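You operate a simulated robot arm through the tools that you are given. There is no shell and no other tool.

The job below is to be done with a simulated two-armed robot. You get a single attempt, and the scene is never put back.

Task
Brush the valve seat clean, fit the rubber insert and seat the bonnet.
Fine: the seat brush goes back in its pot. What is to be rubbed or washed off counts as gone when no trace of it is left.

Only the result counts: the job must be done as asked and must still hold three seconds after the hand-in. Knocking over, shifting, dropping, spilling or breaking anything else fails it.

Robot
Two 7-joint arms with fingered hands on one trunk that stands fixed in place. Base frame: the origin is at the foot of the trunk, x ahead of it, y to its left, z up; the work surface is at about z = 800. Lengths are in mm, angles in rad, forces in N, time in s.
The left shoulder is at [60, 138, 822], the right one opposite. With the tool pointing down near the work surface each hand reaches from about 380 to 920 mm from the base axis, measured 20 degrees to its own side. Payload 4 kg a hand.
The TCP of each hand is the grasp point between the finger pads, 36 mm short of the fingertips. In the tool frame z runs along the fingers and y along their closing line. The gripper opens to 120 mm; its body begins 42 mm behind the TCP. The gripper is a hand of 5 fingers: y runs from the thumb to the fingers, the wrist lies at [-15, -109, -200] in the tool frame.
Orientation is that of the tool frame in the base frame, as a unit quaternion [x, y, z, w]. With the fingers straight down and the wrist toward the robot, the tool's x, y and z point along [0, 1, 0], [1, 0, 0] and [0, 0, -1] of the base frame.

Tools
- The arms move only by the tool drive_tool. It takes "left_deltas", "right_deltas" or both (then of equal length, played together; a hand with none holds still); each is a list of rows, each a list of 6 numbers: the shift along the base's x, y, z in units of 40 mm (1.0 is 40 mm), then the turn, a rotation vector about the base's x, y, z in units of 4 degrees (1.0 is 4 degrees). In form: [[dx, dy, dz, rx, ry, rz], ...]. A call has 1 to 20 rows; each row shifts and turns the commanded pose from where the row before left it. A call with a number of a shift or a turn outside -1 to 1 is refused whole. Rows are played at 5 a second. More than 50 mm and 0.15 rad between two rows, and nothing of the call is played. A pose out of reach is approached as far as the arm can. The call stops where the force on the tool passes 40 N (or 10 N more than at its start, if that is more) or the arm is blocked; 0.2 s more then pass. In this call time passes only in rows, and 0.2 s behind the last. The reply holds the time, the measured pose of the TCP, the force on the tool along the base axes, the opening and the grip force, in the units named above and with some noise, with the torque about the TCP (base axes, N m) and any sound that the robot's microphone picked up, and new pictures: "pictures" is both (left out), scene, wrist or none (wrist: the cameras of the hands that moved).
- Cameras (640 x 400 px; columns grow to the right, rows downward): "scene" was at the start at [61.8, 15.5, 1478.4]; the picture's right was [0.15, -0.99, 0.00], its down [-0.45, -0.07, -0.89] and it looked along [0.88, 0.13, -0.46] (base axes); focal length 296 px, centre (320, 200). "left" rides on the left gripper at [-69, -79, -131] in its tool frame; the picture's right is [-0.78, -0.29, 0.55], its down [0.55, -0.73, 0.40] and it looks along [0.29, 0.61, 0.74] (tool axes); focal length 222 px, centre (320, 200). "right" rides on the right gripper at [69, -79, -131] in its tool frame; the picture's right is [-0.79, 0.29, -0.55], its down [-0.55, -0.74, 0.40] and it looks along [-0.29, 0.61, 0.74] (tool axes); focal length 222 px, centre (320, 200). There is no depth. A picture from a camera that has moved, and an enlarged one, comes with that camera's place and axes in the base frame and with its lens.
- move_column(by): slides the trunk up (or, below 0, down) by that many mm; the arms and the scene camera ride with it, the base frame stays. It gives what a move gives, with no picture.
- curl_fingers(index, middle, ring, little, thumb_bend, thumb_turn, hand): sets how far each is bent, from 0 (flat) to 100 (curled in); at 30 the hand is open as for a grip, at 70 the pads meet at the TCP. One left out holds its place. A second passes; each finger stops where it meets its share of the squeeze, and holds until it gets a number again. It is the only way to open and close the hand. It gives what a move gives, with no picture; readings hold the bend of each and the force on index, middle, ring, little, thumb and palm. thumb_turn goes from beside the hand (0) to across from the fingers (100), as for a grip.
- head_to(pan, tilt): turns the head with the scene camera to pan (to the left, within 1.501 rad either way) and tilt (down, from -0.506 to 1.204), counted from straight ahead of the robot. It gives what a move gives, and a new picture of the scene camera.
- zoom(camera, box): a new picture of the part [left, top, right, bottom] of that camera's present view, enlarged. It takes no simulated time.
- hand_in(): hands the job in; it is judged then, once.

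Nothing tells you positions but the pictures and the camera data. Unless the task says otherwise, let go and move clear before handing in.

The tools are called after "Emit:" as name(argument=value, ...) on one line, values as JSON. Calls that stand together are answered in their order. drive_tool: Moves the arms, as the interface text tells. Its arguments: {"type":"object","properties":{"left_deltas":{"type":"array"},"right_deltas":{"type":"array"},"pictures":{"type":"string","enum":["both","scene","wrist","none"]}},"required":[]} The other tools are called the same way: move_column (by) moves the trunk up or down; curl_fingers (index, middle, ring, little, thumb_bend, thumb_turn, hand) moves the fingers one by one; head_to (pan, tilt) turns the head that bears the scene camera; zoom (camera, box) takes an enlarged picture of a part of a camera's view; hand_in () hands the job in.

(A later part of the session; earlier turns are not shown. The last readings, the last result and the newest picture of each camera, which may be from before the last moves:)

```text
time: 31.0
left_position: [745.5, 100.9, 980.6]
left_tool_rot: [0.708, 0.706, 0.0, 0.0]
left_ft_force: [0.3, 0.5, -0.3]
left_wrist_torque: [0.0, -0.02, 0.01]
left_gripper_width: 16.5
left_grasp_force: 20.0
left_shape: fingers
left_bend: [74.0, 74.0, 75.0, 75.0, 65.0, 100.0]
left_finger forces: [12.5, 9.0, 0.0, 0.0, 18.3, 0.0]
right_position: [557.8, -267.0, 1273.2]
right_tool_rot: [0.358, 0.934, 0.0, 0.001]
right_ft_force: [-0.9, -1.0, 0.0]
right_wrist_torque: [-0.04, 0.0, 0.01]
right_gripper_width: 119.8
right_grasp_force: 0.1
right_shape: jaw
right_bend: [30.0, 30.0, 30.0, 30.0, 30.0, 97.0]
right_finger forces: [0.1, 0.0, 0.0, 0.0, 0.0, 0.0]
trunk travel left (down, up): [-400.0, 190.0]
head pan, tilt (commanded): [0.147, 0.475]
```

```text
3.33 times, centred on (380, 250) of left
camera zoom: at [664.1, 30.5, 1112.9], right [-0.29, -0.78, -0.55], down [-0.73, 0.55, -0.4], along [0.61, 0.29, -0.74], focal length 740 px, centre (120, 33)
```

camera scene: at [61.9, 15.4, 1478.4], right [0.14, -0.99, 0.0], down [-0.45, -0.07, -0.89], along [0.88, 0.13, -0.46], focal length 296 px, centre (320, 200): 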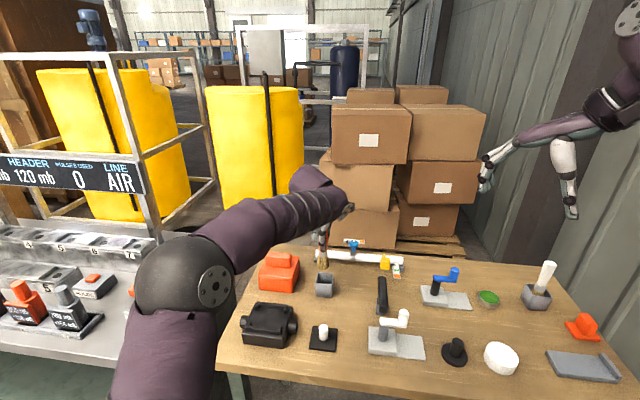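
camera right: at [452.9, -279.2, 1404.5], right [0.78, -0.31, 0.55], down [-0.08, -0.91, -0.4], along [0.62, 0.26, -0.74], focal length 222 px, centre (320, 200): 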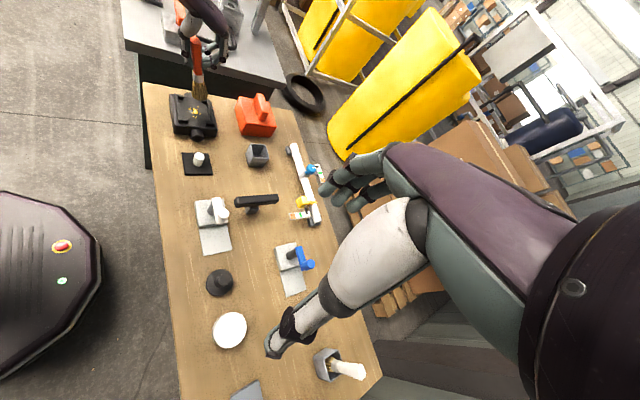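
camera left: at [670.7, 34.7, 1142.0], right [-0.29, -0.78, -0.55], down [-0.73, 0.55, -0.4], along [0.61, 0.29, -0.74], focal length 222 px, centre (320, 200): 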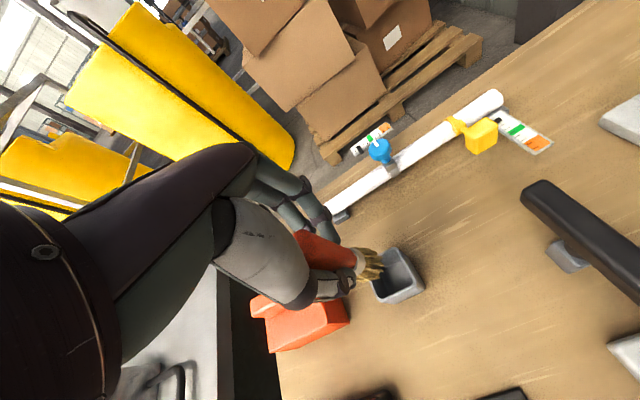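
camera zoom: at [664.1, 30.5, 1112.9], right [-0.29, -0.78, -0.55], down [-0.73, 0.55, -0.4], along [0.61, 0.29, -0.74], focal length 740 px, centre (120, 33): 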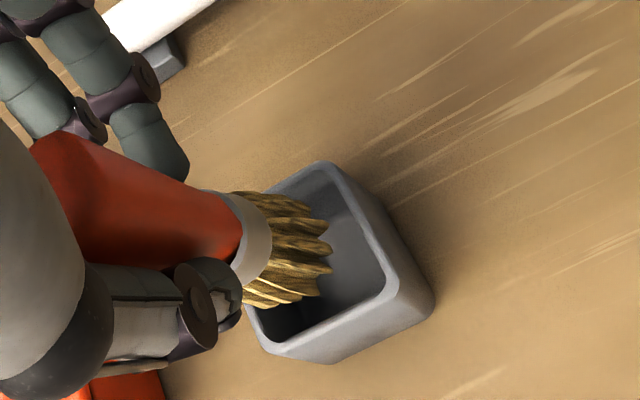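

The tip is nearly centred. I'll nudge it 2–3 mm and lower gently into the pot while watching the force.

Emit:
drive_tool(left_deltas=[[-0.06, -0.07, 0, 0, 0, 0], [0, 0, -0.25, 0, 0, 0], [0, 0, -0.25, 0, 0, 0]], pictures="none")

Emit:
zoom(camera="scene", box=[275, 240, 371, 300])

Emit:
zoom(camera="right", box=[210, 90, 310, 190])

Emit:
zoom(camera="left", box=[300, 190, 460, 310])

```text
time: 31.8
left_position: [740.6, 100.7, 962.9]
left_tool_rot: [0.707, 0.707, -0.001, 0.0]
left_ft_force: [-1.0, 1.0, -0.7]
left_wrist_torque: [0.05, -0.04, -0.02]
left_gripper_width: 16.8
left_grasp_force: 20.0
left_shape: fingers
left_bend: [74.0, 74.0, 75.0, 75.0, 65.0, 100.0]
left_finger forces: [12.6, 9.0, 0.0, 0.0, 18.4, 0.1]
right_position: [557.4, -267.0, 1273.2]
right_tool_rot: [0.359, 0.933, 0.001, 0.0]
right_ft_force: [0.4, -0.2, -1.0]
right_wrist_torque: [0.01, -0.03, -0.03]
right_gripper_width: 119.7
right_grasp_force: 0.1
right_shape: jaw
right_bend: [30.0, 30.0, 30.0, 30.0, 30.0, 97.0]
right_finger forces: [0.0, 0.0, 0.1, 0.0, 0.0, 0.0]
trunk travel left (down, up): [-400.0, 190.0]
head pan, tilt (commanded): [0.147, 0.475]
```

```text
6.67 times, centred on (323, 270) of scene
camera zoom: at [62.0, 15.5, 1478.4], right [0.15, -0.99, 0.0], down [-0.45, -0.07, -0.89], along [0.88, 0.13, -0.46], focal length 1975 px, centre (300, -267)
```

zoom: 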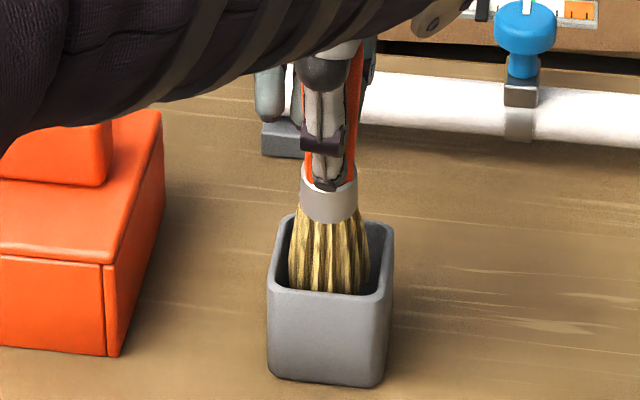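

```text
4.00 times, centred on (260, 140) of right
camera zoom: at [452.9, -279.0, 1404.5], right [0.78, -0.31, 0.55], down [-0.08, -0.91, -0.4], along [0.62, 0.26, -0.74], focal length 888 px, centre (560, 440)
```

zoom: 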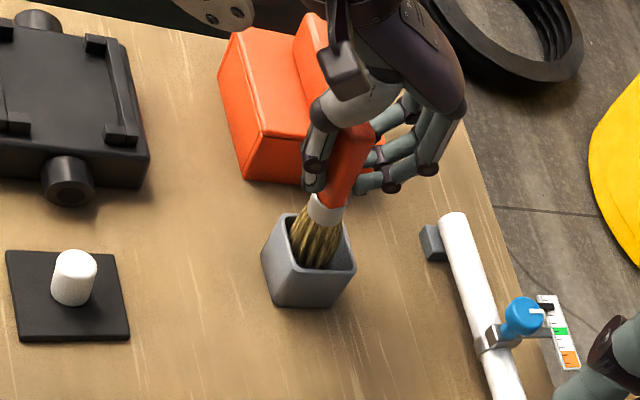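

```text
3.33 times, centred on (380, 250) of left
camera zoom: at [660.5, 29.4, 1093.2], right [-0.29, -0.79, -0.55], down [-0.73, 0.55, -0.4], along [0.61, 0.29, -0.74], focal length 740 px, centre (120, 33)
```

zoom: 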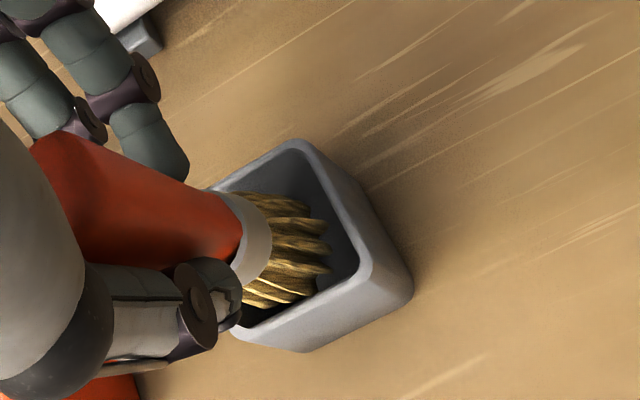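

The bristles are inside the pot with no contact force. I'll continue down until they touch the pot floor.

Emit:
drive_tool(left_deltas=[[0, 0, -0.25, 0, 0, 0], [0, 0, -0.2, 0, 0, 0], [0, 0, -0.1, 0, 0, 0]], pictures="none")

Emit:
zoom(camera="scene", box=[275, 240, 371, 300])

Emit:
zoom(camera="right", box=[210, 90, 310, 190])

Emit:
zoom(camera="left", box=[300, 190, 460, 310])

```text
time: 32.6
left_position: [740.2, 99.9, 937.9]
left_tool_rot: [0.707, 0.707, 0.0, 0.0]
left_ft_force: [0.1, 0.4, -0.5]
left_wrist_torque: [-0.02, 0.01, 0.0]
left_gripper_width: 16.5
left_grasp_force: 20.0
left_shape: fingers
left_bend: [74.0, 74.0, 75.0, 75.0, 65.0, 100.0]
left_finger forces: [12.5, 9.0, 0.0, 0.0, 18.5, 0.1]
right_position: [557.4, -266.9, 1273.9]
right_tool_rot: [0.359, 0.933, 0.0, 0.0]
right_ft_force: [0.4, 0.2, -0.1]
right_wrist_torque: [0.02, -0.02, 0.01]
right_gripper_width: 119.6
right_grasp_force: 0.1
right_shape: jaw
right_bend: [30.0, 30.0, 30.0, 30.0, 30.0, 97.0]
right_finger forces: [0.0, 0.0, 0.2, 0.0, 0.0, 0.1]
trunk travel left (down, up): [-400.0, 190.0]
head pan, tilt (commanded): [0.147, 0.475]
```

```text
6.67 times, centred on (323, 270) of scene
camera zoom: at [62.0, 15.5, 1478.4], right [0.15, -0.99, 0.0], down [-0.45, -0.07, -0.89], along [0.88, 0.13, -0.46], focal length 1975 px, centre (300, -267)
```

zoom: 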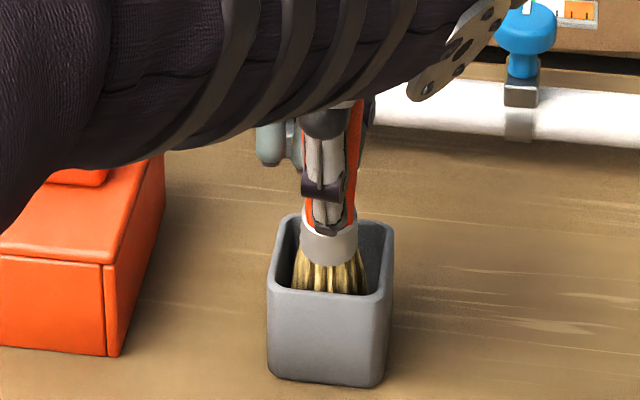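

```text
4.00 times, centred on (260, 140) of right
camera zoom: at [452.9, -278.9, 1404.5], right [0.78, -0.31, 0.55], down [-0.08, -0.91, -0.4], along [0.62, 0.26, -0.74], focal length 888 px, centre (560, 440)
```

zoom: 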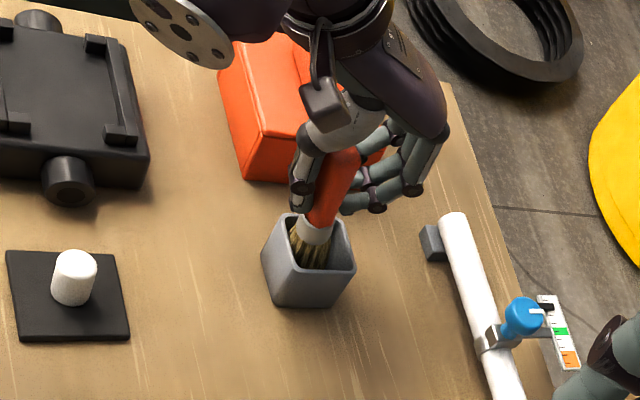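

```text
3.33 times, centred on (380, 250) of left
camera zoom: at [659.9, 29.0, 1069.6], right [-0.29, -0.78, -0.55], down [-0.73, 0.55, -0.4], along [0.61, 0.29, -0.74], focal length 740 px, centre (120, 33)
```

zoom: 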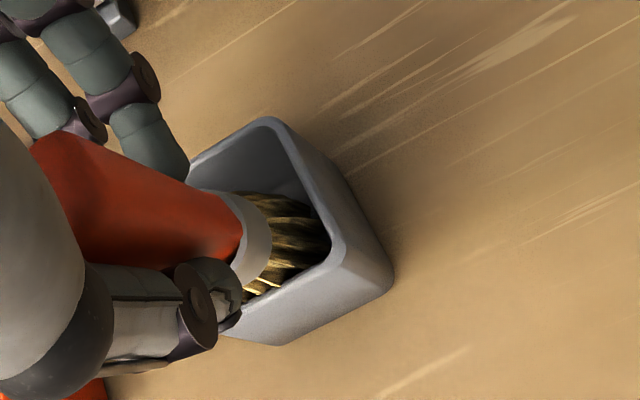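

Emit:
drive_tool(left_deltas=[[0, 0, -0.1, 0, 0, 0], [0, 0, -0.1, 0, 0, 0]], pictures="none")

```text
time: 33.2
left_position: [740.5, 99.7, 931.1]
left_tool_rot: [0.707, 0.707, 0.0, -0.001]
left_ft_force: [0.9, -0.4, -2.1]
left_wrist_torque: [-0.03, -0.05, 0.0]
left_gripper_width: 16.6
left_grasp_force: 20.2
left_shape: fingers
left_bend: [74.0, 74.0, 75.0, 75.0, 65.0, 100.0]
left_finger forces: [12.5, 9.1, 0.1, 0.0, 18.4, 0.1]
right_position: [557.5, -265.9, 1274.0]
right_tool_rot: [0.358, 0.934, 0.0, 0.0]
right_ft_force: [-0.2, 0.4, 0.7]
right_wrist_torque: [0.02, 0.0, 0.0]
right_gripper_width: 119.8
right_grasp_force: 0.1
right_shape: jaw
right_bend: [30.0, 30.0, 30.0, 30.0, 30.0, 97.0]
right_finger forces: [0.0, 0.0, 0.0, 0.0, 0.0, 0.1]
trunk travel left (down, up): [-400.0, 190.0]
head pan, tilt (commanded): [0.147, 0.475]
```

The force is still flat, so I'll lower a few more millimetres to find the pot floor.

Emit:
drive_tool(left_deltas=[[0, 0, -0.06, 0, 0, 0], [0, 0, -0.06, 0, 0, 0]], pictures="none")

Emit:
zoom(camera="scene", box=[275, 240, 371, 300])

Emit:
zoom(camera="right", box=[210, 90, 310, 190])

```text
time: 33.8
left_position: [742.0, 98.2, 926.4]
left_tool_rot: [0.707, 0.707, -0.001, 0.0]
left_ft_force: [-0.3, -0.6, -1.0]
left_wrist_torque: [0.03, 0.03, 0.02]
left_gripper_width: 16.6
left_grasp_force: 20.3
left_shape: fingers
left_bend: [74.0, 74.0, 75.0, 75.0, 65.0, 100.0]
left_finger forces: [12.5, 9.0, 0.1, 0.0, 18.4, 0.1]
right_position: [557.8, -266.8, 1273.9]
right_tool_rot: [0.359, 0.933, 0.0, 0.0]
right_ft_force: [-0.4, -0.2, 0.2]
right_wrist_torque: [0.0, 0.01, 0.0]
right_gripper_width: 119.6
right_grasp_force: 0.0
right_shape: jaw
right_bend: [30.0, 30.0, 30.0, 30.0, 30.0, 97.0]
right_finger forces: [0.0, 0.1, 0.0, 0.0, 0.0, 0.1]
trunk travel left (down, up): [-400.0, 190.0]
head pan, tilt (commanded): [0.147, 0.475]
```

```text
6.67 times, centred on (323, 270) of scene
camera zoom: at [62.0, 15.4, 1478.4], right [0.15, -0.99, 0.0], down [-0.45, -0.07, -0.89], along [0.88, 0.13, -0.46], focal length 1975 px, centre (300, -267)
```

zoom: 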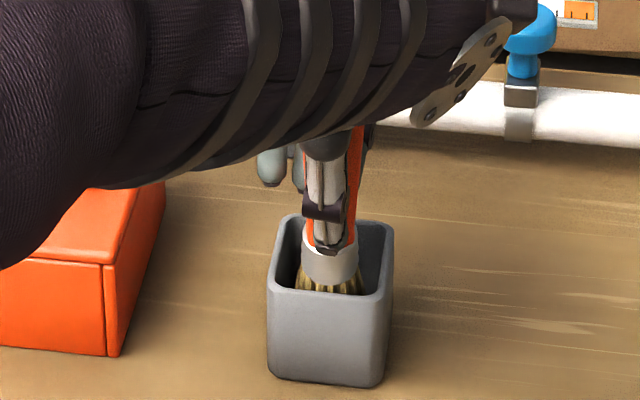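

```text
4.00 times, centred on (260, 140) of right
camera zoom: at [452.9, -279.0, 1404.5], right [0.78, -0.31, 0.55], down [-0.08, -0.91, -0.4], along [0.62, 0.26, -0.74], focal length 888 px, centre (560, 440)
```

zoom: 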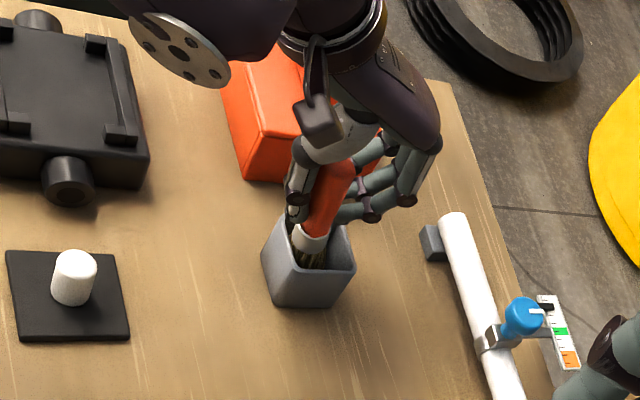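

The ferrule is down at rim level and there is still no contact. I'll lower 2 mm at a time for a soft touch on the floor.

Emit:
drive_tool(left_deltas=[[0, 0, -0.05, 0, 0, 0], [0, 0, -0.05, 0, 0, 0]], pictures="none")

```text
time: 34.4
left_position: [740.5, 98.4, 925.2]
left_tool_rot: [0.707, 0.707, 0.001, 0.001]
left_ft_force: [0.1, 0.0, 5.8]
left_wrist_torque: [0.03, 0.05, 0.03]
left_gripper_width: 16.4
left_grasp_force: 21.4
left_shape: fingers
left_bend: [74.0, 74.0, 75.0, 75.0, 65.0, 100.0]
left_finger forces: [12.8, 10.9, 0.0, 0.0, 19.3, 0.0]
right_position: [557.8, -266.8, 1273.6]
right_tool_rot: [0.358, 0.934, 0.0, 0.0]
right_ft_force: [0.7, 1.1, 0.7]
right_wrist_torque: [0.0, -0.02, 0.03]
right_gripper_width: 119.9
right_grasp_force: 0.1
right_shape: jaw
right_bend: [30.0, 30.0, 30.0, 30.0, 30.0, 97.0]
right_finger forces: [0.0, 0.0, 0.1, 0.0, 0.0, 0.1]
trunk travel left (down, up): [-400.0, 190.0]
head pan, tilt (commanded): [0.147, 0.475]
```

The brush is on the pot floor with light contact. I'll unload slightly, then open the hand in stages.

Emit:
drive_tool(left_deltas=[[0, 0, 0.04, 0, 0, 0]], pictures="none")

Emit:
curl_fingers(hand="left", index=62, middle=62, ring=60, little=60, thumb_bend=57)

Emit:
zoom(camera="scene", box=[275, 240, 371, 300])

Emit:
zoom(camera="right", box=[210, 90, 310, 190])

Emit:
zoom(camera="left", box=[230, 140, 470, 290])

```text
time: 34.8
left_position: [740.4, 98.6, 923.7]
left_tool_rot: [0.708, 0.707, 0.0, 0.0]
left_ft_force: [0.3, 1.2, 3.9]
left_wrist_torque: [0.0, -0.01, 0.02]
left_gripper_width: 16.7
left_grasp_force: 21.3
left_shape: fingers
left_bend: [74.0, 74.0, 75.0, 75.0, 65.0, 100.0]
left_finger forces: [12.9, 10.5, 0.1, 0.0, 19.2, 0.1]
right_position: [556.8, -265.8, 1274.3]
right_tool_rot: [0.359, 0.933, 0.0, 0.001]
right_ft_force: [0.0, 0.2, 0.5]
right_wrist_torque: [0.0, 0.01, -0.01]
right_gripper_width: 119.8
right_grasp_force: 0.1
right_shape: jaw
right_bend: [30.0, 30.0, 30.0, 30.0, 30.0, 97.0]
right_finger forces: [0.1, 0.0, 0.0, 0.0, 0.1, 0.0]
trunk travel left (down, up): [-400.0, 190.0]
head pan, tilt (commanded): [0.147, 0.475]
```

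```text
time: 35.8
left_position: [741.9, 97.6, 924.9]
left_tool_rot: [0.707, 0.707, 0.0, 0.0]
left_ft_force: [-0.2, 1.3, 0.5]
left_wrist_torque: [0.01, 0.0, -0.03]
left_gripper_width: 32.6
left_grasp_force: 0.0
left_shape: fingers
left_bend: [62.0, 62.0, 60.0, 60.0, 56.0, 100.0]
left_finger forces: [0.2, 0.1, 0.0, 0.0, 0.0, 0.1]
right_position: [556.7, -266.4, 1273.1]
right_tool_rot: [0.358, 0.934, 0.0, 0.0]
right_ft_force: [-0.7, -0.3, -0.2]
right_wrist_torque: [-0.02, -0.02, -0.01]
right_gripper_width: 119.7
right_grasp_force: 0.1
right_shape: jaw
right_bend: [30.0, 30.0, 30.0, 30.0, 30.0, 97.0]
right_finger forces: [0.0, 0.0, 0.0, 0.0, 0.1, 0.0]
trunk travel left (down, up): [-400.0, 190.0]
head pan, tilt (commanded): [0.147, 0.475]
```

```text
6.67 times, centred on (323, 270) of scene
camera zoom: at [61.9, 15.4, 1478.4], right [0.15, -0.99, 0.0], down [-0.45, -0.07, -0.89], along [0.88, 0.13, -0.46], focal length 1975 px, centre (300, -267)
```

zoom: 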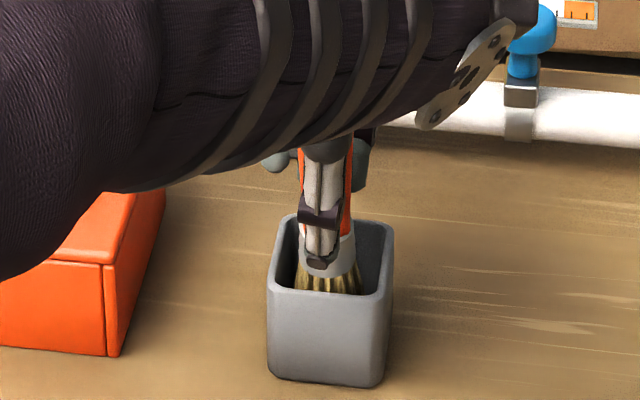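

```text
4.00 times, centred on (260, 140) of right
camera zoom: at [452.8, -279.0, 1404.5], right [0.78, -0.31, 0.55], down [-0.08, -0.91, -0.4], along [0.62, 0.26, -0.74], focal length 888 px, centre (560, 440)
```

zoom: 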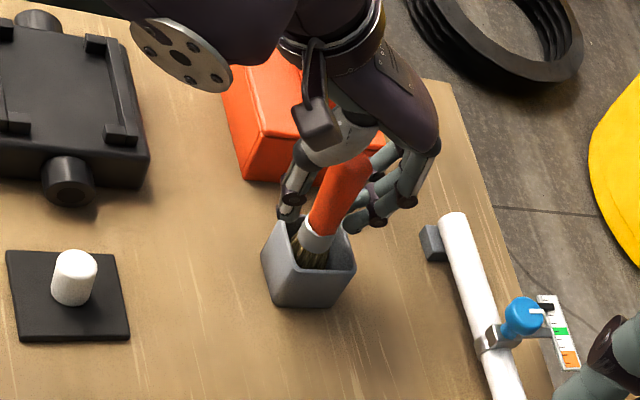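

```text
2.67 times, centred on (350, 215) of left
camera zoom: at [660.2, 28.1, 1056.1], right [-0.29, -0.78, -0.55], down [-0.73, 0.55, -0.4], along [0.61, 0.29, -0.74], focal length 592 px, centre (240, 160)
```

zoom: 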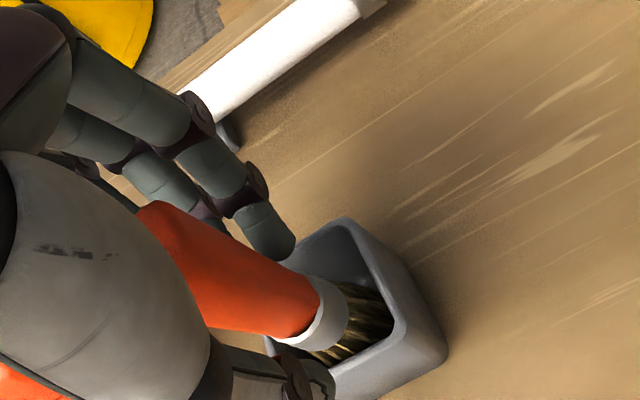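

The brush stands by itself in the pot with the grip released. I'll open the hand fully.

Emit:
curl_fingers(hand="left", index=40, middle=40, ring=40, little=40, thumb_bend=35)

Emit:
zoom(camera="scene", box=[275, 240, 371, 300])

Emit:
zoom(camera="right", box=[210, 90, 310, 190])

Emit:
zoom(camera="left", box=[230, 140, 470, 290])

```text
time: 36.8
left_position: [740.5, 99.1, 924.5]
left_tool_rot: [0.708, 0.706, 0.0, 0.0]
left_ft_force: [0.3, 0.8, -0.3]
left_wrist_torque: [-0.02, 0.01, -0.01]
left_gripper_width: 96.7
left_grasp_force: 0.1
left_shape: fingers
left_bend: [40.0, 40.0, 40.0, 40.0, 35.0, 98.0]
left_finger forces: [0.0, 0.1, 0.1, 0.0, 0.0, 0.0]
right_position: [556.8, -266.2, 1274.9]
right_tool_rot: [0.36, 0.933, 0.0, 0.001]
right_ft_force: [0.4, -0.2, 0.4]
right_wrist_torque: [-0.02, 0.03, 0.03]
right_gripper_width: 119.9
right_grasp_force: 0.0
right_shape: jaw
right_bend: [30.0, 30.0, 30.0, 30.0, 30.0, 97.0]
right_finger forces: [0.0, 0.0, 0.0, 0.0, 0.1, 0.1]
trunk travel left (down, up): [-400.0, 190.0]
head pan, tilt (commanded): [0.147, 0.475]
```

```text
6.67 times, centred on (323, 270) of scene
camera zoom: at [61.8, 15.4, 1478.4], right [0.15, -0.99, 0.0], down [-0.45, -0.07, -0.89], along [0.88, 0.13, -0.46], focal length 1975 px, centre (300, -267)
```

zoom: 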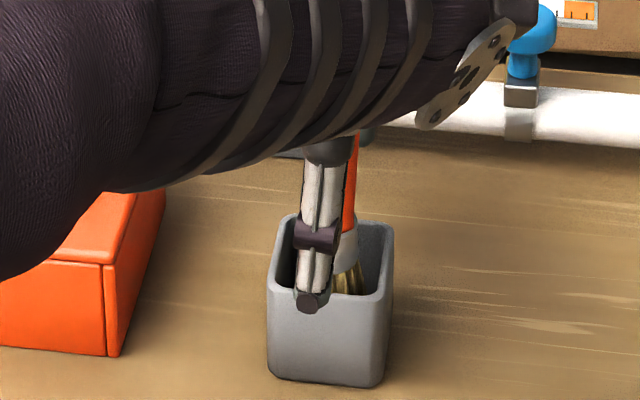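

```text
4.00 times, centred on (260, 140) of right
camera zoom: at [452.8, -279.0, 1404.5], right [0.78, -0.31, 0.55], down [-0.08, -0.91, -0.4], along [0.62, 0.26, -0.74], focal length 888 px, centre (560, 440)
```

zoom: 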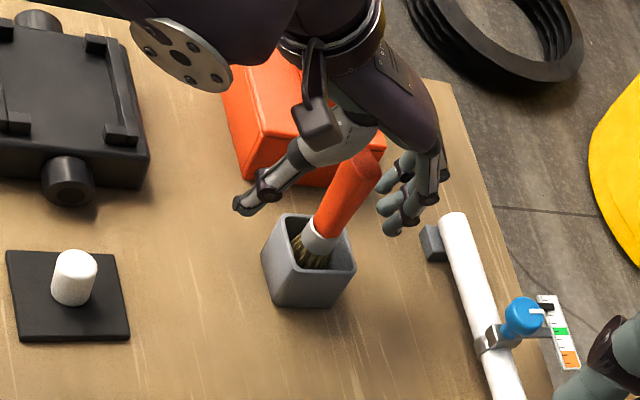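

```text
2.67 times, centred on (350, 215) of left
camera zoom: at [660.2, 28.1, 1056.1], right [-0.29, -0.78, -0.55], down [-0.73, 0.55, -0.4], along [0.61, 0.29, -0.74], focal length 592 px, centre (240, 160)
```

zoom: 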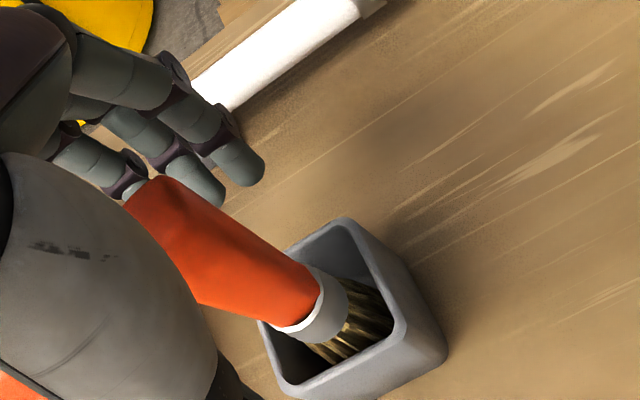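

The brush leans slightly toward the back rim but stays in the pot. I'll open wider and lift the hand straight up, clear of the handle.

Emit:
curl_fingers(hand="left", index=22, middle=22, ring=22, little=22, thumb_bend=30)

Emit:
drive_tool(left_deltas=[[0.1, 0, 0.4, 0, 0, 0], [0.1, 0, 0.8, 0, 0, 0], [0, 0, 1.0, 0, 0, 0], [0, 0, 1.0, 0, 0, 0]], pictures="both")

Emit:
zoom(camera="scene", box=[235, 240, 363, 320])

Emit:
zoom(camera="right", box=[150, 50, 310, 190])

```text
time: 37.8
left_position: [741.2, 99.9, 924.5]
left_tool_rot: [0.707, 0.707, 0.0, 0.001]
left_ft_force: [0.2, -0.1, -0.3]
left_wrist_torque: [-0.01, 0.0, -0.01]
left_gripper_width: 133.7
left_grasp_force: 0.1
left_shape: fingers
left_bend: [22.0, 22.0, 22.0, 22.0, 30.0, 97.0]
left_finger forces: [0.1, 0.0, 0.0, 0.0, 0.0, 0.1]
right_position: [557.3, -265.9, 1273.9]
right_tool_rot: [0.359, 0.934, 0.001, 0.0]
right_ft_force: [0.6, -0.6, -0.4]
right_wrist_torque: [0.01, 0.0, 0.01]
right_gripper_width: 119.9
right_grasp_force: 0.1
right_shape: jaw
right_bend: [30.0, 30.0, 30.0, 30.0, 30.0, 97.0]
right_finger forces: [0.0, 0.1, 0.1, 0.0, 0.1, 0.1]
trunk travel left (down, up): [-400.0, 190.0]
head pan, tilt (commanded): [0.147, 0.475]
```

```text
time: 38.8
left_position: [750.3, 99.0, 1051.4]
left_tool_rot: [0.707, 0.707, 0.0, 0.0]
left_ft_force: [0.3, -0.9, 0.5]
left_wrist_torque: [0.01, -0.01, 0.0]
left_gripper_width: 133.7
left_grasp_force: 0.0
left_shape: fingers
left_bend: [22.0, 22.0, 22.0, 22.0, 30.0, 97.0]
left_finger forces: [0.0, 0.0, 0.0, 0.1, 0.0, 0.0]
right_position: [556.3, -266.1, 1274.6]
right_tool_rot: [0.358, 0.934, 0.0, 0.001]
right_ft_force: [0.2, 0.4, 0.3]
right_wrist_torque: [-0.01, -0.02, 0.01]
right_gripper_width: 119.5
right_grasp_force: 0.1
right_shape: jaw
right_bend: [30.0, 30.0, 30.0, 30.0, 30.0, 97.0]
right_finger forces: [0.0, 0.0, 0.0, 0.0, 0.1, 0.1]
trunk travel left (down, up): [-400.0, 190.0]
head pan, tilt (commanded): [0.147, 0.475]
camera scene: at [61.6, 15.4, 1478.4], right [0.15, -0.99, 0.0], down [-0.45, -0.07, -0.89], along [0.88, 0.13, -0.46], focal length 296 px, centre (320, 200)
camera left: at [669.8, 29.2, 1182.1], right [-0.29, -0.78, -0.55], down [-0.73, 0.55, -0.4], along [0.61, 0.29, -0.74], focal length 222 px, centre (320, 200)
```

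scene: 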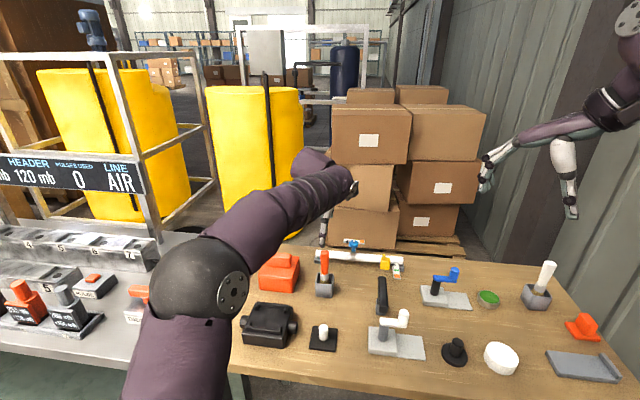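
left: 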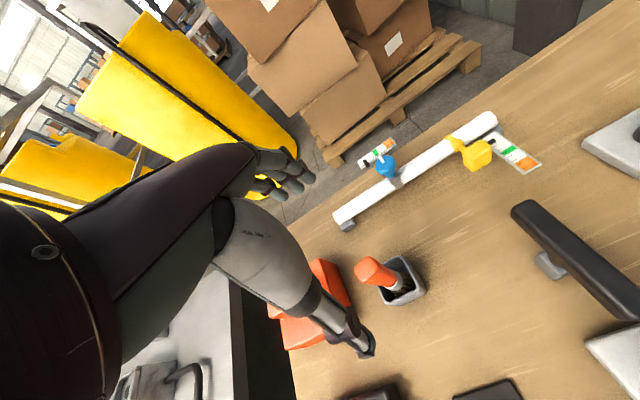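

```text
5.00 times, centred on (299, 280) of scene
camera zoom: at [61.6, 15.4, 1478.4], right [0.15, -0.99, 0.0], down [-0.45, -0.07, -0.89], along [0.88, 0.13, -0.46], focal length 1482 px, centre (425, -200)
```

zoom: 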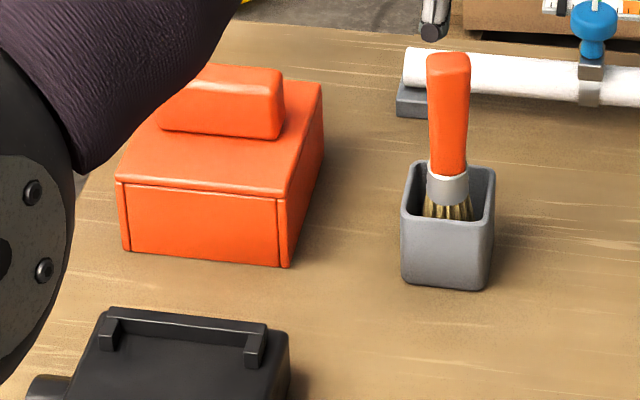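

```text
2.86 times, centred on (230, 120) of right
camera zoom: at [452.5, -279.1, 1404.6], right [0.78, -0.31, 0.55], down [-0.08, -0.91, -0.4], along [0.62, 0.26, -0.74], focal length 635 px, centre (577, 429)
```

zoom: 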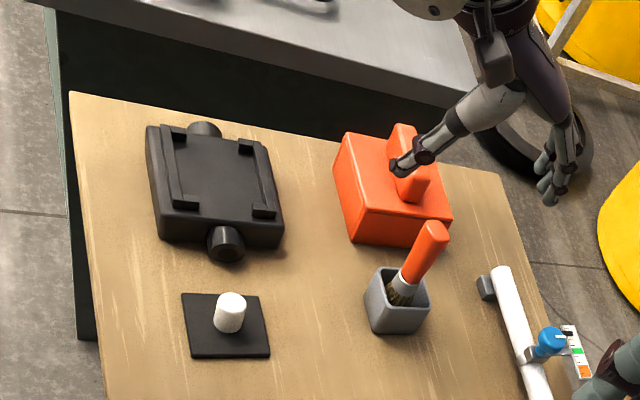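

The brush is back upright in its pot, almost as it was at the start. Next is the rubber insert, with its knob at about (580, 80) and its top near z = 847, so I'll move the open hand above it and look.

Emit:
curl_fingers(hand="left", index=35, middle=35, ring=30, little=30, thumb_bend=35, thumb_turn=100)

Emit:
drive_tool(left_deltas=[[-0.84, -0.1, 0, 0, 0, 0], [-0.84, -0.1, 0, 0, 0, 0], [-0.84, -0.1, 0, 0, 0, 0], [-0.84, -0.1, 0, 0, 0, 0], [-0.84, -0.1, 0, 0, 0, 0], [0, 0, -0.8, 0, 0, 0], [0, 0, -0.8, 0, 0, 0], [0, 0, -0.7, 0, 0, 0], [0, 0, 0, 0, 0, 0]], pictures="both")

Emit:
zoom(camera="scene", box=[270, 290, 398, 370])

Emit:
zoom(camera="right", box=[150, 90, 270, 195])

Emit:
zoom(camera="left", box=[230, 170, 470, 320])

```text
time: 39.8
left_position: [750.7, 100.0, 1051.0]
left_tool_rot: [0.707, 0.707, 0.001, 0.0]
left_ft_force: [-0.1, 0.4, -0.5]
left_wrist_torque: [0.01, -0.06, -0.02]
left_gripper_width: 105.3
left_grasp_force: 0.1
left_shape: fingers
left_bend: [35.0, 35.0, 30.0, 30.0, 35.0, 98.0]
left_finger forces: [0.1, 0.1, 0.0, 0.1, 0.0, 0.0]
right_position: [556.8, -267.1, 1273.7]
right_tool_rot: [0.358, 0.934, -0.001, 0.0]
right_ft_force: [-0.6, 0.2, -0.7]
right_wrist_torque: [-0.02, 0.03, -0.01]
right_gripper_width: 119.5
right_grasp_force: 0.0
right_shape: jaw
right_bend: [30.0, 30.0, 30.0, 30.0, 30.0, 97.0]
right_finger forces: [0.0, 0.0, 0.0, 0.1, 0.0, 0.1]
trunk travel left (down, up): [-400.0, 190.0]
head pan, tilt (commanded): [0.147, 0.475]
```

```text
time: 41.8
left_position: [580.8, 80.9, 963.8]
left_tool_rot: [0.707, 0.707, 0.0, -0.001]
left_ft_force: [0.4, 0.1, 0.0]
left_wrist_torque: [-0.01, 0.02, 0.0]
left_gripper_width: 104.8
left_grasp_force: 0.0
left_shape: fingers
left_bend: [35.0, 35.0, 30.0, 30.0, 35.0, 98.0]
left_finger forces: [0.0, 0.0, 0.0, 0.0, 0.0, 0.0]
right_position: [556.6, -267.8, 1274.4]
right_tool_rot: [0.359, 0.934, 0.0, 0.0]
right_ft_force: [-0.4, -0.6, -1.1]
right_wrist_torque: [0.01, 0.02, -0.04]
right_gripper_width: 119.8
right_grasp_force: 0.1
right_shape: jaw
right_bend: [30.0, 30.0, 30.0, 30.0, 30.0, 97.0]
right_finger forces: [0.1, 0.0, 0.0, 0.1, 0.0, 0.0]
trunk travel left (down, up): [-400.0, 190.0]
head pan, tilt (commanded): [0.147, 0.475]
camera scene: at [61.8, 15.5, 1478.4], right [0.15, -0.99, 0.0], down [-0.45, -0.07, -0.89], along [0.88, 0.13, -0.46], focal length 296 px, centre (320, 200)
camera left: at [500.7, 10.0, 1094.9], right [-0.29, -0.79, -0.55], down [-0.73, 0.55, -0.4], along [0.61, 0.29, -0.74], focal length 222 px, centre (320, 200)
```

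scene: 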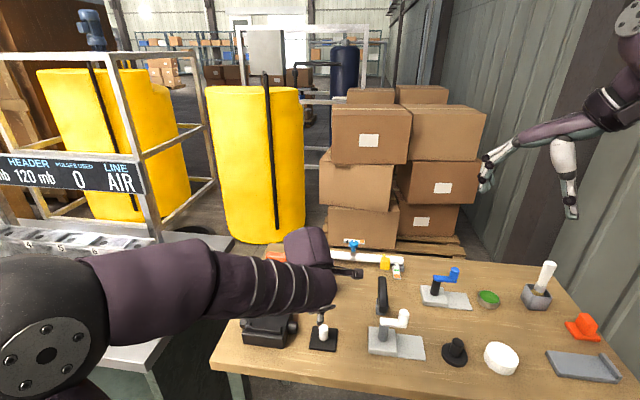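
left: 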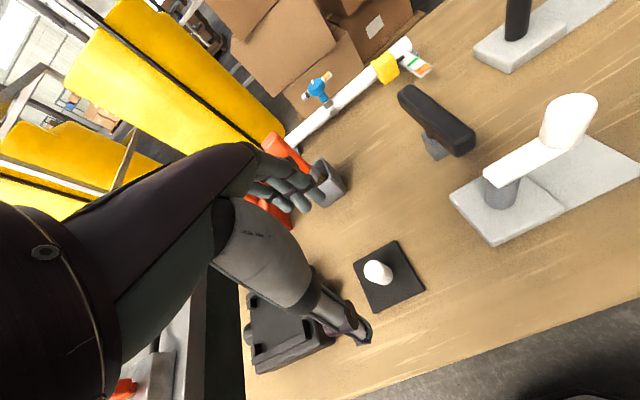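

```text
5.00 times, centred on (334, 330) of scene
camera zoom: at [61.8, 15.5, 1478.4], right [0.15, -0.99, 0.0], down [-0.45, -0.07, -0.89], along [0.88, 0.13, -0.46], focal length 1482 px, centre (250, -450)
```

zoom: 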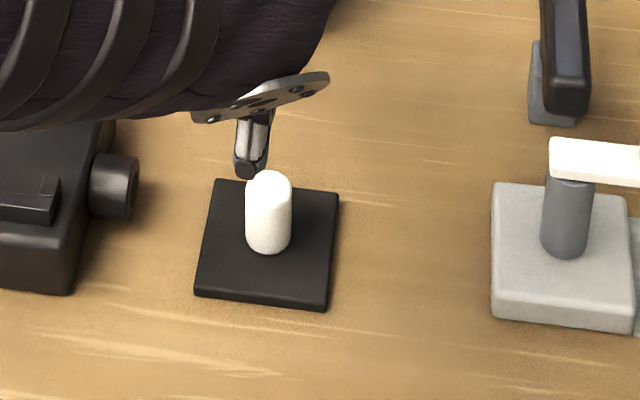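

```text
3.81 times, centred on (210, 142) of right
camera zoom: at [452.7, -278.9, 1404.6], right [0.78, -0.31, 0.55], down [-0.08, -0.91, -0.4], along [0.62, 0.26, -0.74], focal length 846 px, centre (739, 419)
```

zoom: 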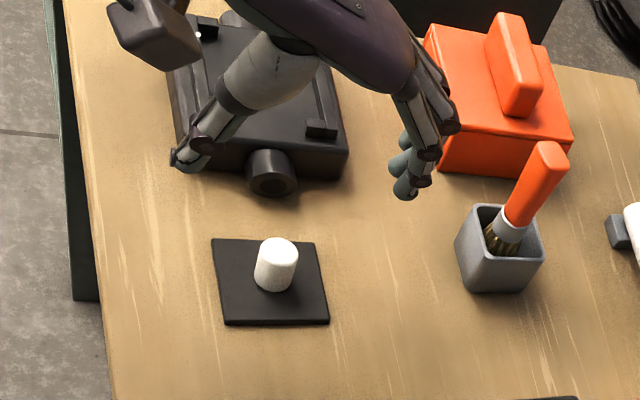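

```text
2.67 times, centred on (350, 245) of left
camera zoom: at [500.7, 10.0, 1094.9], right [-0.29, -0.79, -0.55], down [-0.73, 0.55, -0.4], along [0.61, 0.29, -0.74], focal length 592 px, centre (240, 80)
```

zoom: 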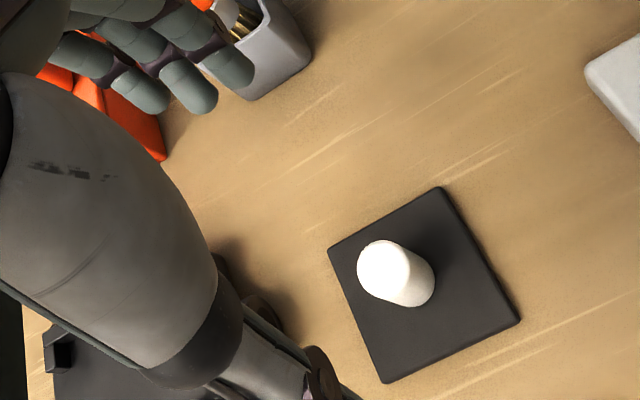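

The knob is at about (578, 79), nearly under the TCP. I'll come down to a fingertip grip height (TCP z about 863), which keeps the tips just above the pad.

Emit:
drive_tool(left_deltas=[[-0.06, 0.01, -0.8, 0, 0, 0], [0, 0, -0.8, 0, 0, 0], [0, 0, -0.8, 0, 0, 0], [0, 0, 0, 0, 0, 0]], pictures="none")

Emit:
zoom(camera="scene", box=[270, 290, 398, 370])

Emit:
zoom(camera="right", box=[150, 90, 270, 195])

Emit:
zoom(camera="left", box=[230, 170, 470, 320])

```text
time: 42.8
left_position: [579.9, 78.3, 864.4]
left_tool_rot: [0.707, 0.707, 0.0, 0.0]
left_ft_force: [-0.5, 0.3, 0.6]
left_wrist_torque: [0.02, 0.01, 0.02]
left_gripper_width: 105.1
left_grasp_force: 0.1
left_shape: fingers
left_bend: [35.0, 35.0, 30.0, 30.0, 35.0, 98.0]
left_finger forces: [0.0, 0.0, 0.0, 0.0, 0.1, 0.0]
right_position: [556.2, -266.7, 1273.8]
right_tool_rot: [0.358, 0.934, 0.0, 0.0]
right_ft_force: [0.1, -0.1, 1.1]
right_wrist_torque: [-0.02, 0.01, 0.0]
right_gripper_width: 119.6
right_grasp_force: 0.1
right_shape: jaw
right_bend: [30.0, 30.0, 30.0, 30.0, 30.0, 97.0]
right_finger forces: [0.0, 0.1, 0.0, 0.0, 0.0, 0.1]
trunk travel left (down, up): [-400.0, 190.0]
head pan, tilt (commanded): [0.147, 0.475]
```

```text
5.00 times, centred on (334, 330) of scene
camera zoom: at [61.6, 15.1, 1478.4], right [0.15, -0.99, 0.0], down [-0.45, -0.07, -0.89], along [0.88, 0.13, -0.46], focal length 1482 px, centre (250, -450)
```

zoom: 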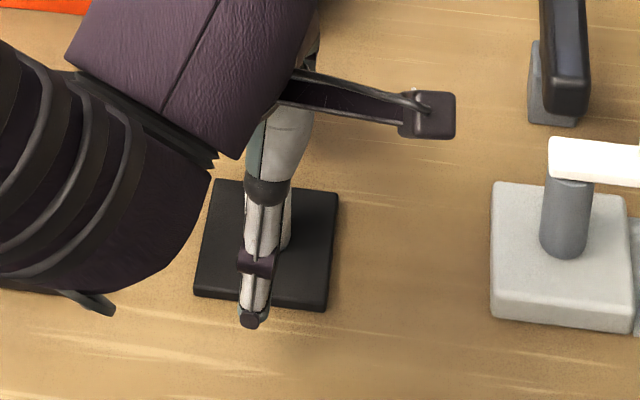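

```text
3.81 times, centred on (210, 142) of right
camera zoom: at [452.5, -279.4, 1404.6], right [0.78, -0.31, 0.55], down [-0.08, -0.91, -0.4], along [0.62, 0.26, -0.74], focal length 846 px, centre (739, 419)
```

zoom: 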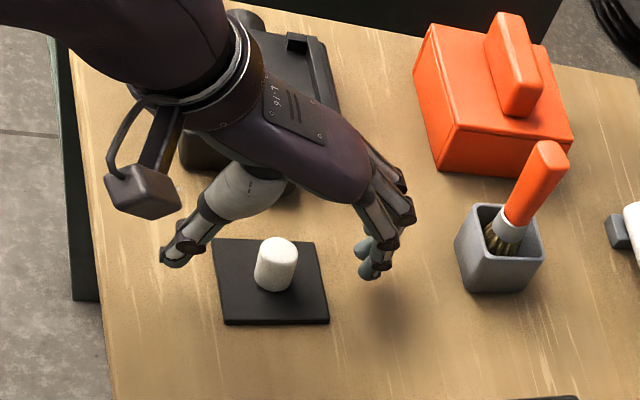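

```text
2.67 times, centred on (350, 245) of left
camera zoom: at [499.0, 7.6, 996.0], right [-0.29, -0.79, -0.55], down [-0.73, 0.55, -0.4], along [0.61, 0.29, -0.74], focal length 592 px, centre (240, 80)
```

zoom: 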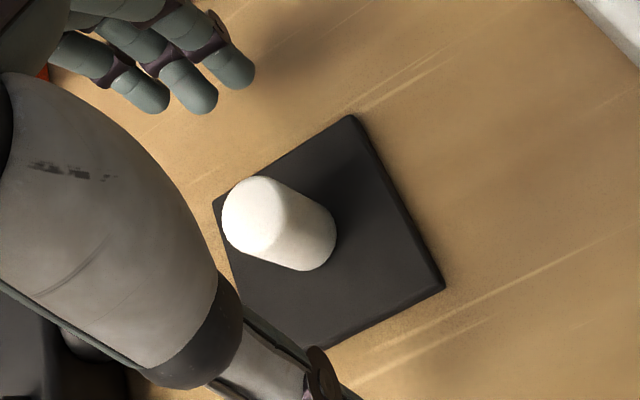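

The knob stands between the thumb and the fingers. I'll close the thumb, index and middle fingers gently.

Emit:
curl_fingers(hand="left", index=57, middle=57, ring=45, little=45, thumb_bend=57)

Emit:
zoom(camera="scene", box=[270, 290, 398, 370])

Emit:
zoom(camera="right", box=[160, 110, 250, 185])

Emit:
zoom(camera="left", box=[230, 170, 470, 320])

```text
time: 43.8
left_position: [579.4, 79.0, 866.0]
left_tool_rot: [0.707, 0.707, 0.0, 0.0]
left_ft_force: [0.0, 0.1, -0.8]
left_wrist_torque: [0.03, -0.02, 0.0]
left_gripper_width: 42.0
left_grasp_force: 0.0
left_shape: fingers
left_bend: [56.0, 56.0, 45.0, 45.0, 56.0, 100.0]
left_finger forces: [0.1, 0.1, 0.0, 0.0, 0.0, 0.0]
right_position: [556.6, -266.0, 1271.7]
right_tool_rot: [0.358, 0.934, 0.0, 0.0]
right_ft_force: [-0.6, 0.7, 0.2]
right_wrist_torque: [0.02, -0.03, 0.01]
right_gripper_width: 119.8
right_grasp_force: 0.0
right_shape: jaw
right_bend: [30.0, 30.0, 30.0, 30.0, 30.0, 97.0]
right_finger forces: [0.1, 0.1, 0.0, 0.0, 0.0, 0.1]
trunk travel left (down, up): [-400.0, 190.0]
head pan, tilt (commanded): [0.147, 0.475]
```

```text
5.00 times, centred on (334, 330) of scene
camera zoom: at [61.8, 15.4, 1478.4], right [0.15, -0.99, 0.0], down [-0.45, -0.07, -0.89], along [0.88, 0.13, -0.46], focal length 1482 px, centre (250, -450)
```

zoom: 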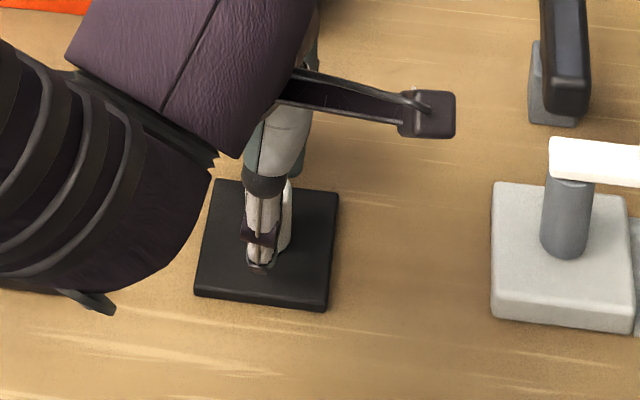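

```text
5.33 times, centred on (205, 148) of right
camera zoom: at [452.7, -279.0, 1404.5], right [0.78, -0.31, 0.55], down [-0.08, -0.91, -0.4], along [0.62, 0.26, -0.74], focal length 1185 px, centre (933, 480)
```

zoom: 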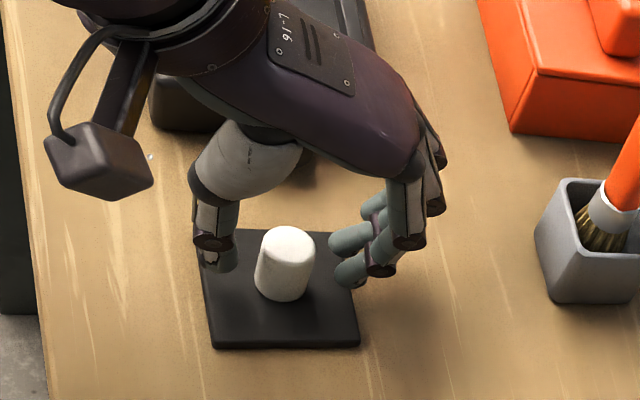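

```text
2.67 times, centred on (350, 245) of left
camera zoom: at [499.3, 7.9, 996.2], right [-0.29, -0.78, -0.55], down [-0.73, 0.55, -0.4], along [0.61, 0.29, -0.74], focal length 592 px, centre (240, 80)
```

zoom: 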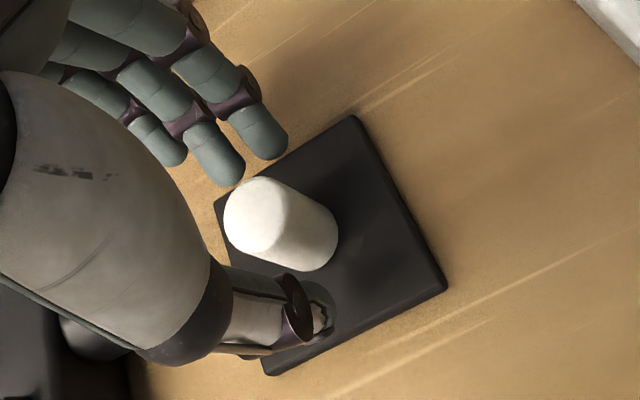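

Both sides are close to the knob and clear of the pad, so I'll close the grip.

Emit:
curl_fingers(hand="left", index=75, middle=75, ring=45, little=45, thumb_bend=72)

Emit:
zoom(camera="scene", box=[270, 290, 398, 370])

Emit:
zoom(camera="right", box=[160, 110, 250, 185])

Emit:
zoom(camera="left", box=[230, 170, 470, 320])

```text
time: 44.8
left_position: [579.7, 78.3, 865.1]
left_tool_rot: [0.707, 0.707, 0.0, 0.0]
left_ft_force: [1.2, -0.3, 5.8]
left_wrist_torque: [0.08, 0.14, -0.01]
left_gripper_width: 16.7
left_grasp_force: 18.5
left_shape: fingers
left_bend: [73.0, 73.0, 45.0, 45.0, 65.0, 100.0]
left_finger forces: [10.0, 11.9, 0.0, 0.0, 14.8, 0.1]
right_position: [558.1, -267.1, 1274.7]
right_tool_rot: [0.359, 0.933, -0.001, -0.001]
right_ft_force: [-0.4, -0.5, -0.2]
right_wrist_torque: [0.01, 0.04, 0.0]
right_gripper_width: 119.8
right_grasp_force: 0.0
right_shape: jaw
right_bend: [30.0, 30.0, 30.0, 30.0, 30.0, 97.0]
right_finger forces: [0.0, 0.0, 0.0, 0.1, 0.0, 0.0]
trunk travel left (down, up): [-400.0, 190.0]
head pan, tilt (commanded): [0.147, 0.475]
```

```text
5.00 times, centred on (334, 330) of scene
camera zoom: at [61.6, 15.4, 1478.5], right [0.15, -0.99, 0.0], down [-0.45, -0.07, -0.89], along [0.88, 0.13, -0.46], focal length 1482 px, centre (250, -450)
```

zoom: 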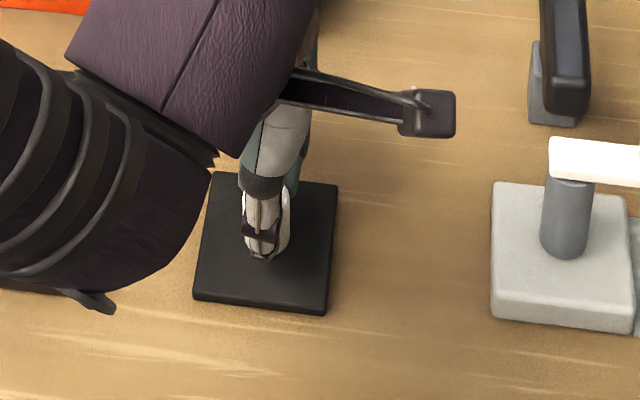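

```text
5.33 times, centred on (205, 148) of right
camera zoom: at [452.5, -279.1, 1404.6], right [0.78, -0.31, 0.55], down [-0.08, -0.91, -0.4], along [0.62, 0.26, -0.74], focal length 1185 px, centre (933, 480)
```

zoom: 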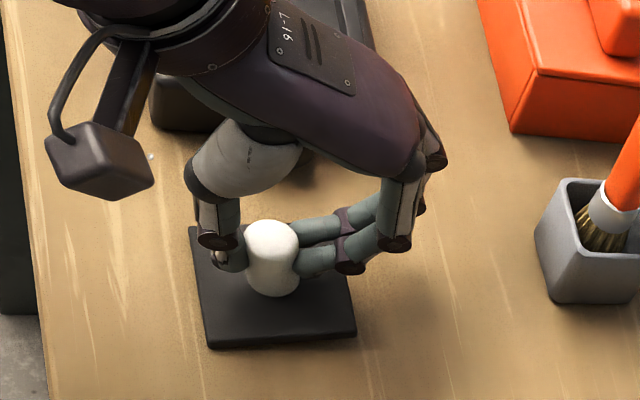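

```text
2.67 times, centred on (350, 245) of left
camera zoom: at [499.3, 7.8, 996.5], right [-0.29, -0.79, -0.55], down [-0.73, 0.55, -0.4], along [0.61, 0.29, -0.74], focal length 592 px, centre (240, 80)
```

zoom: 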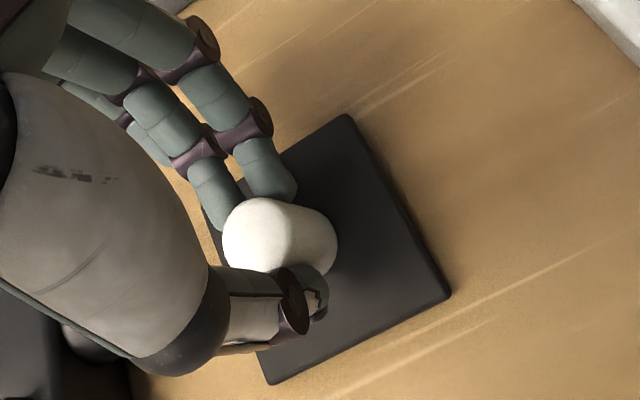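

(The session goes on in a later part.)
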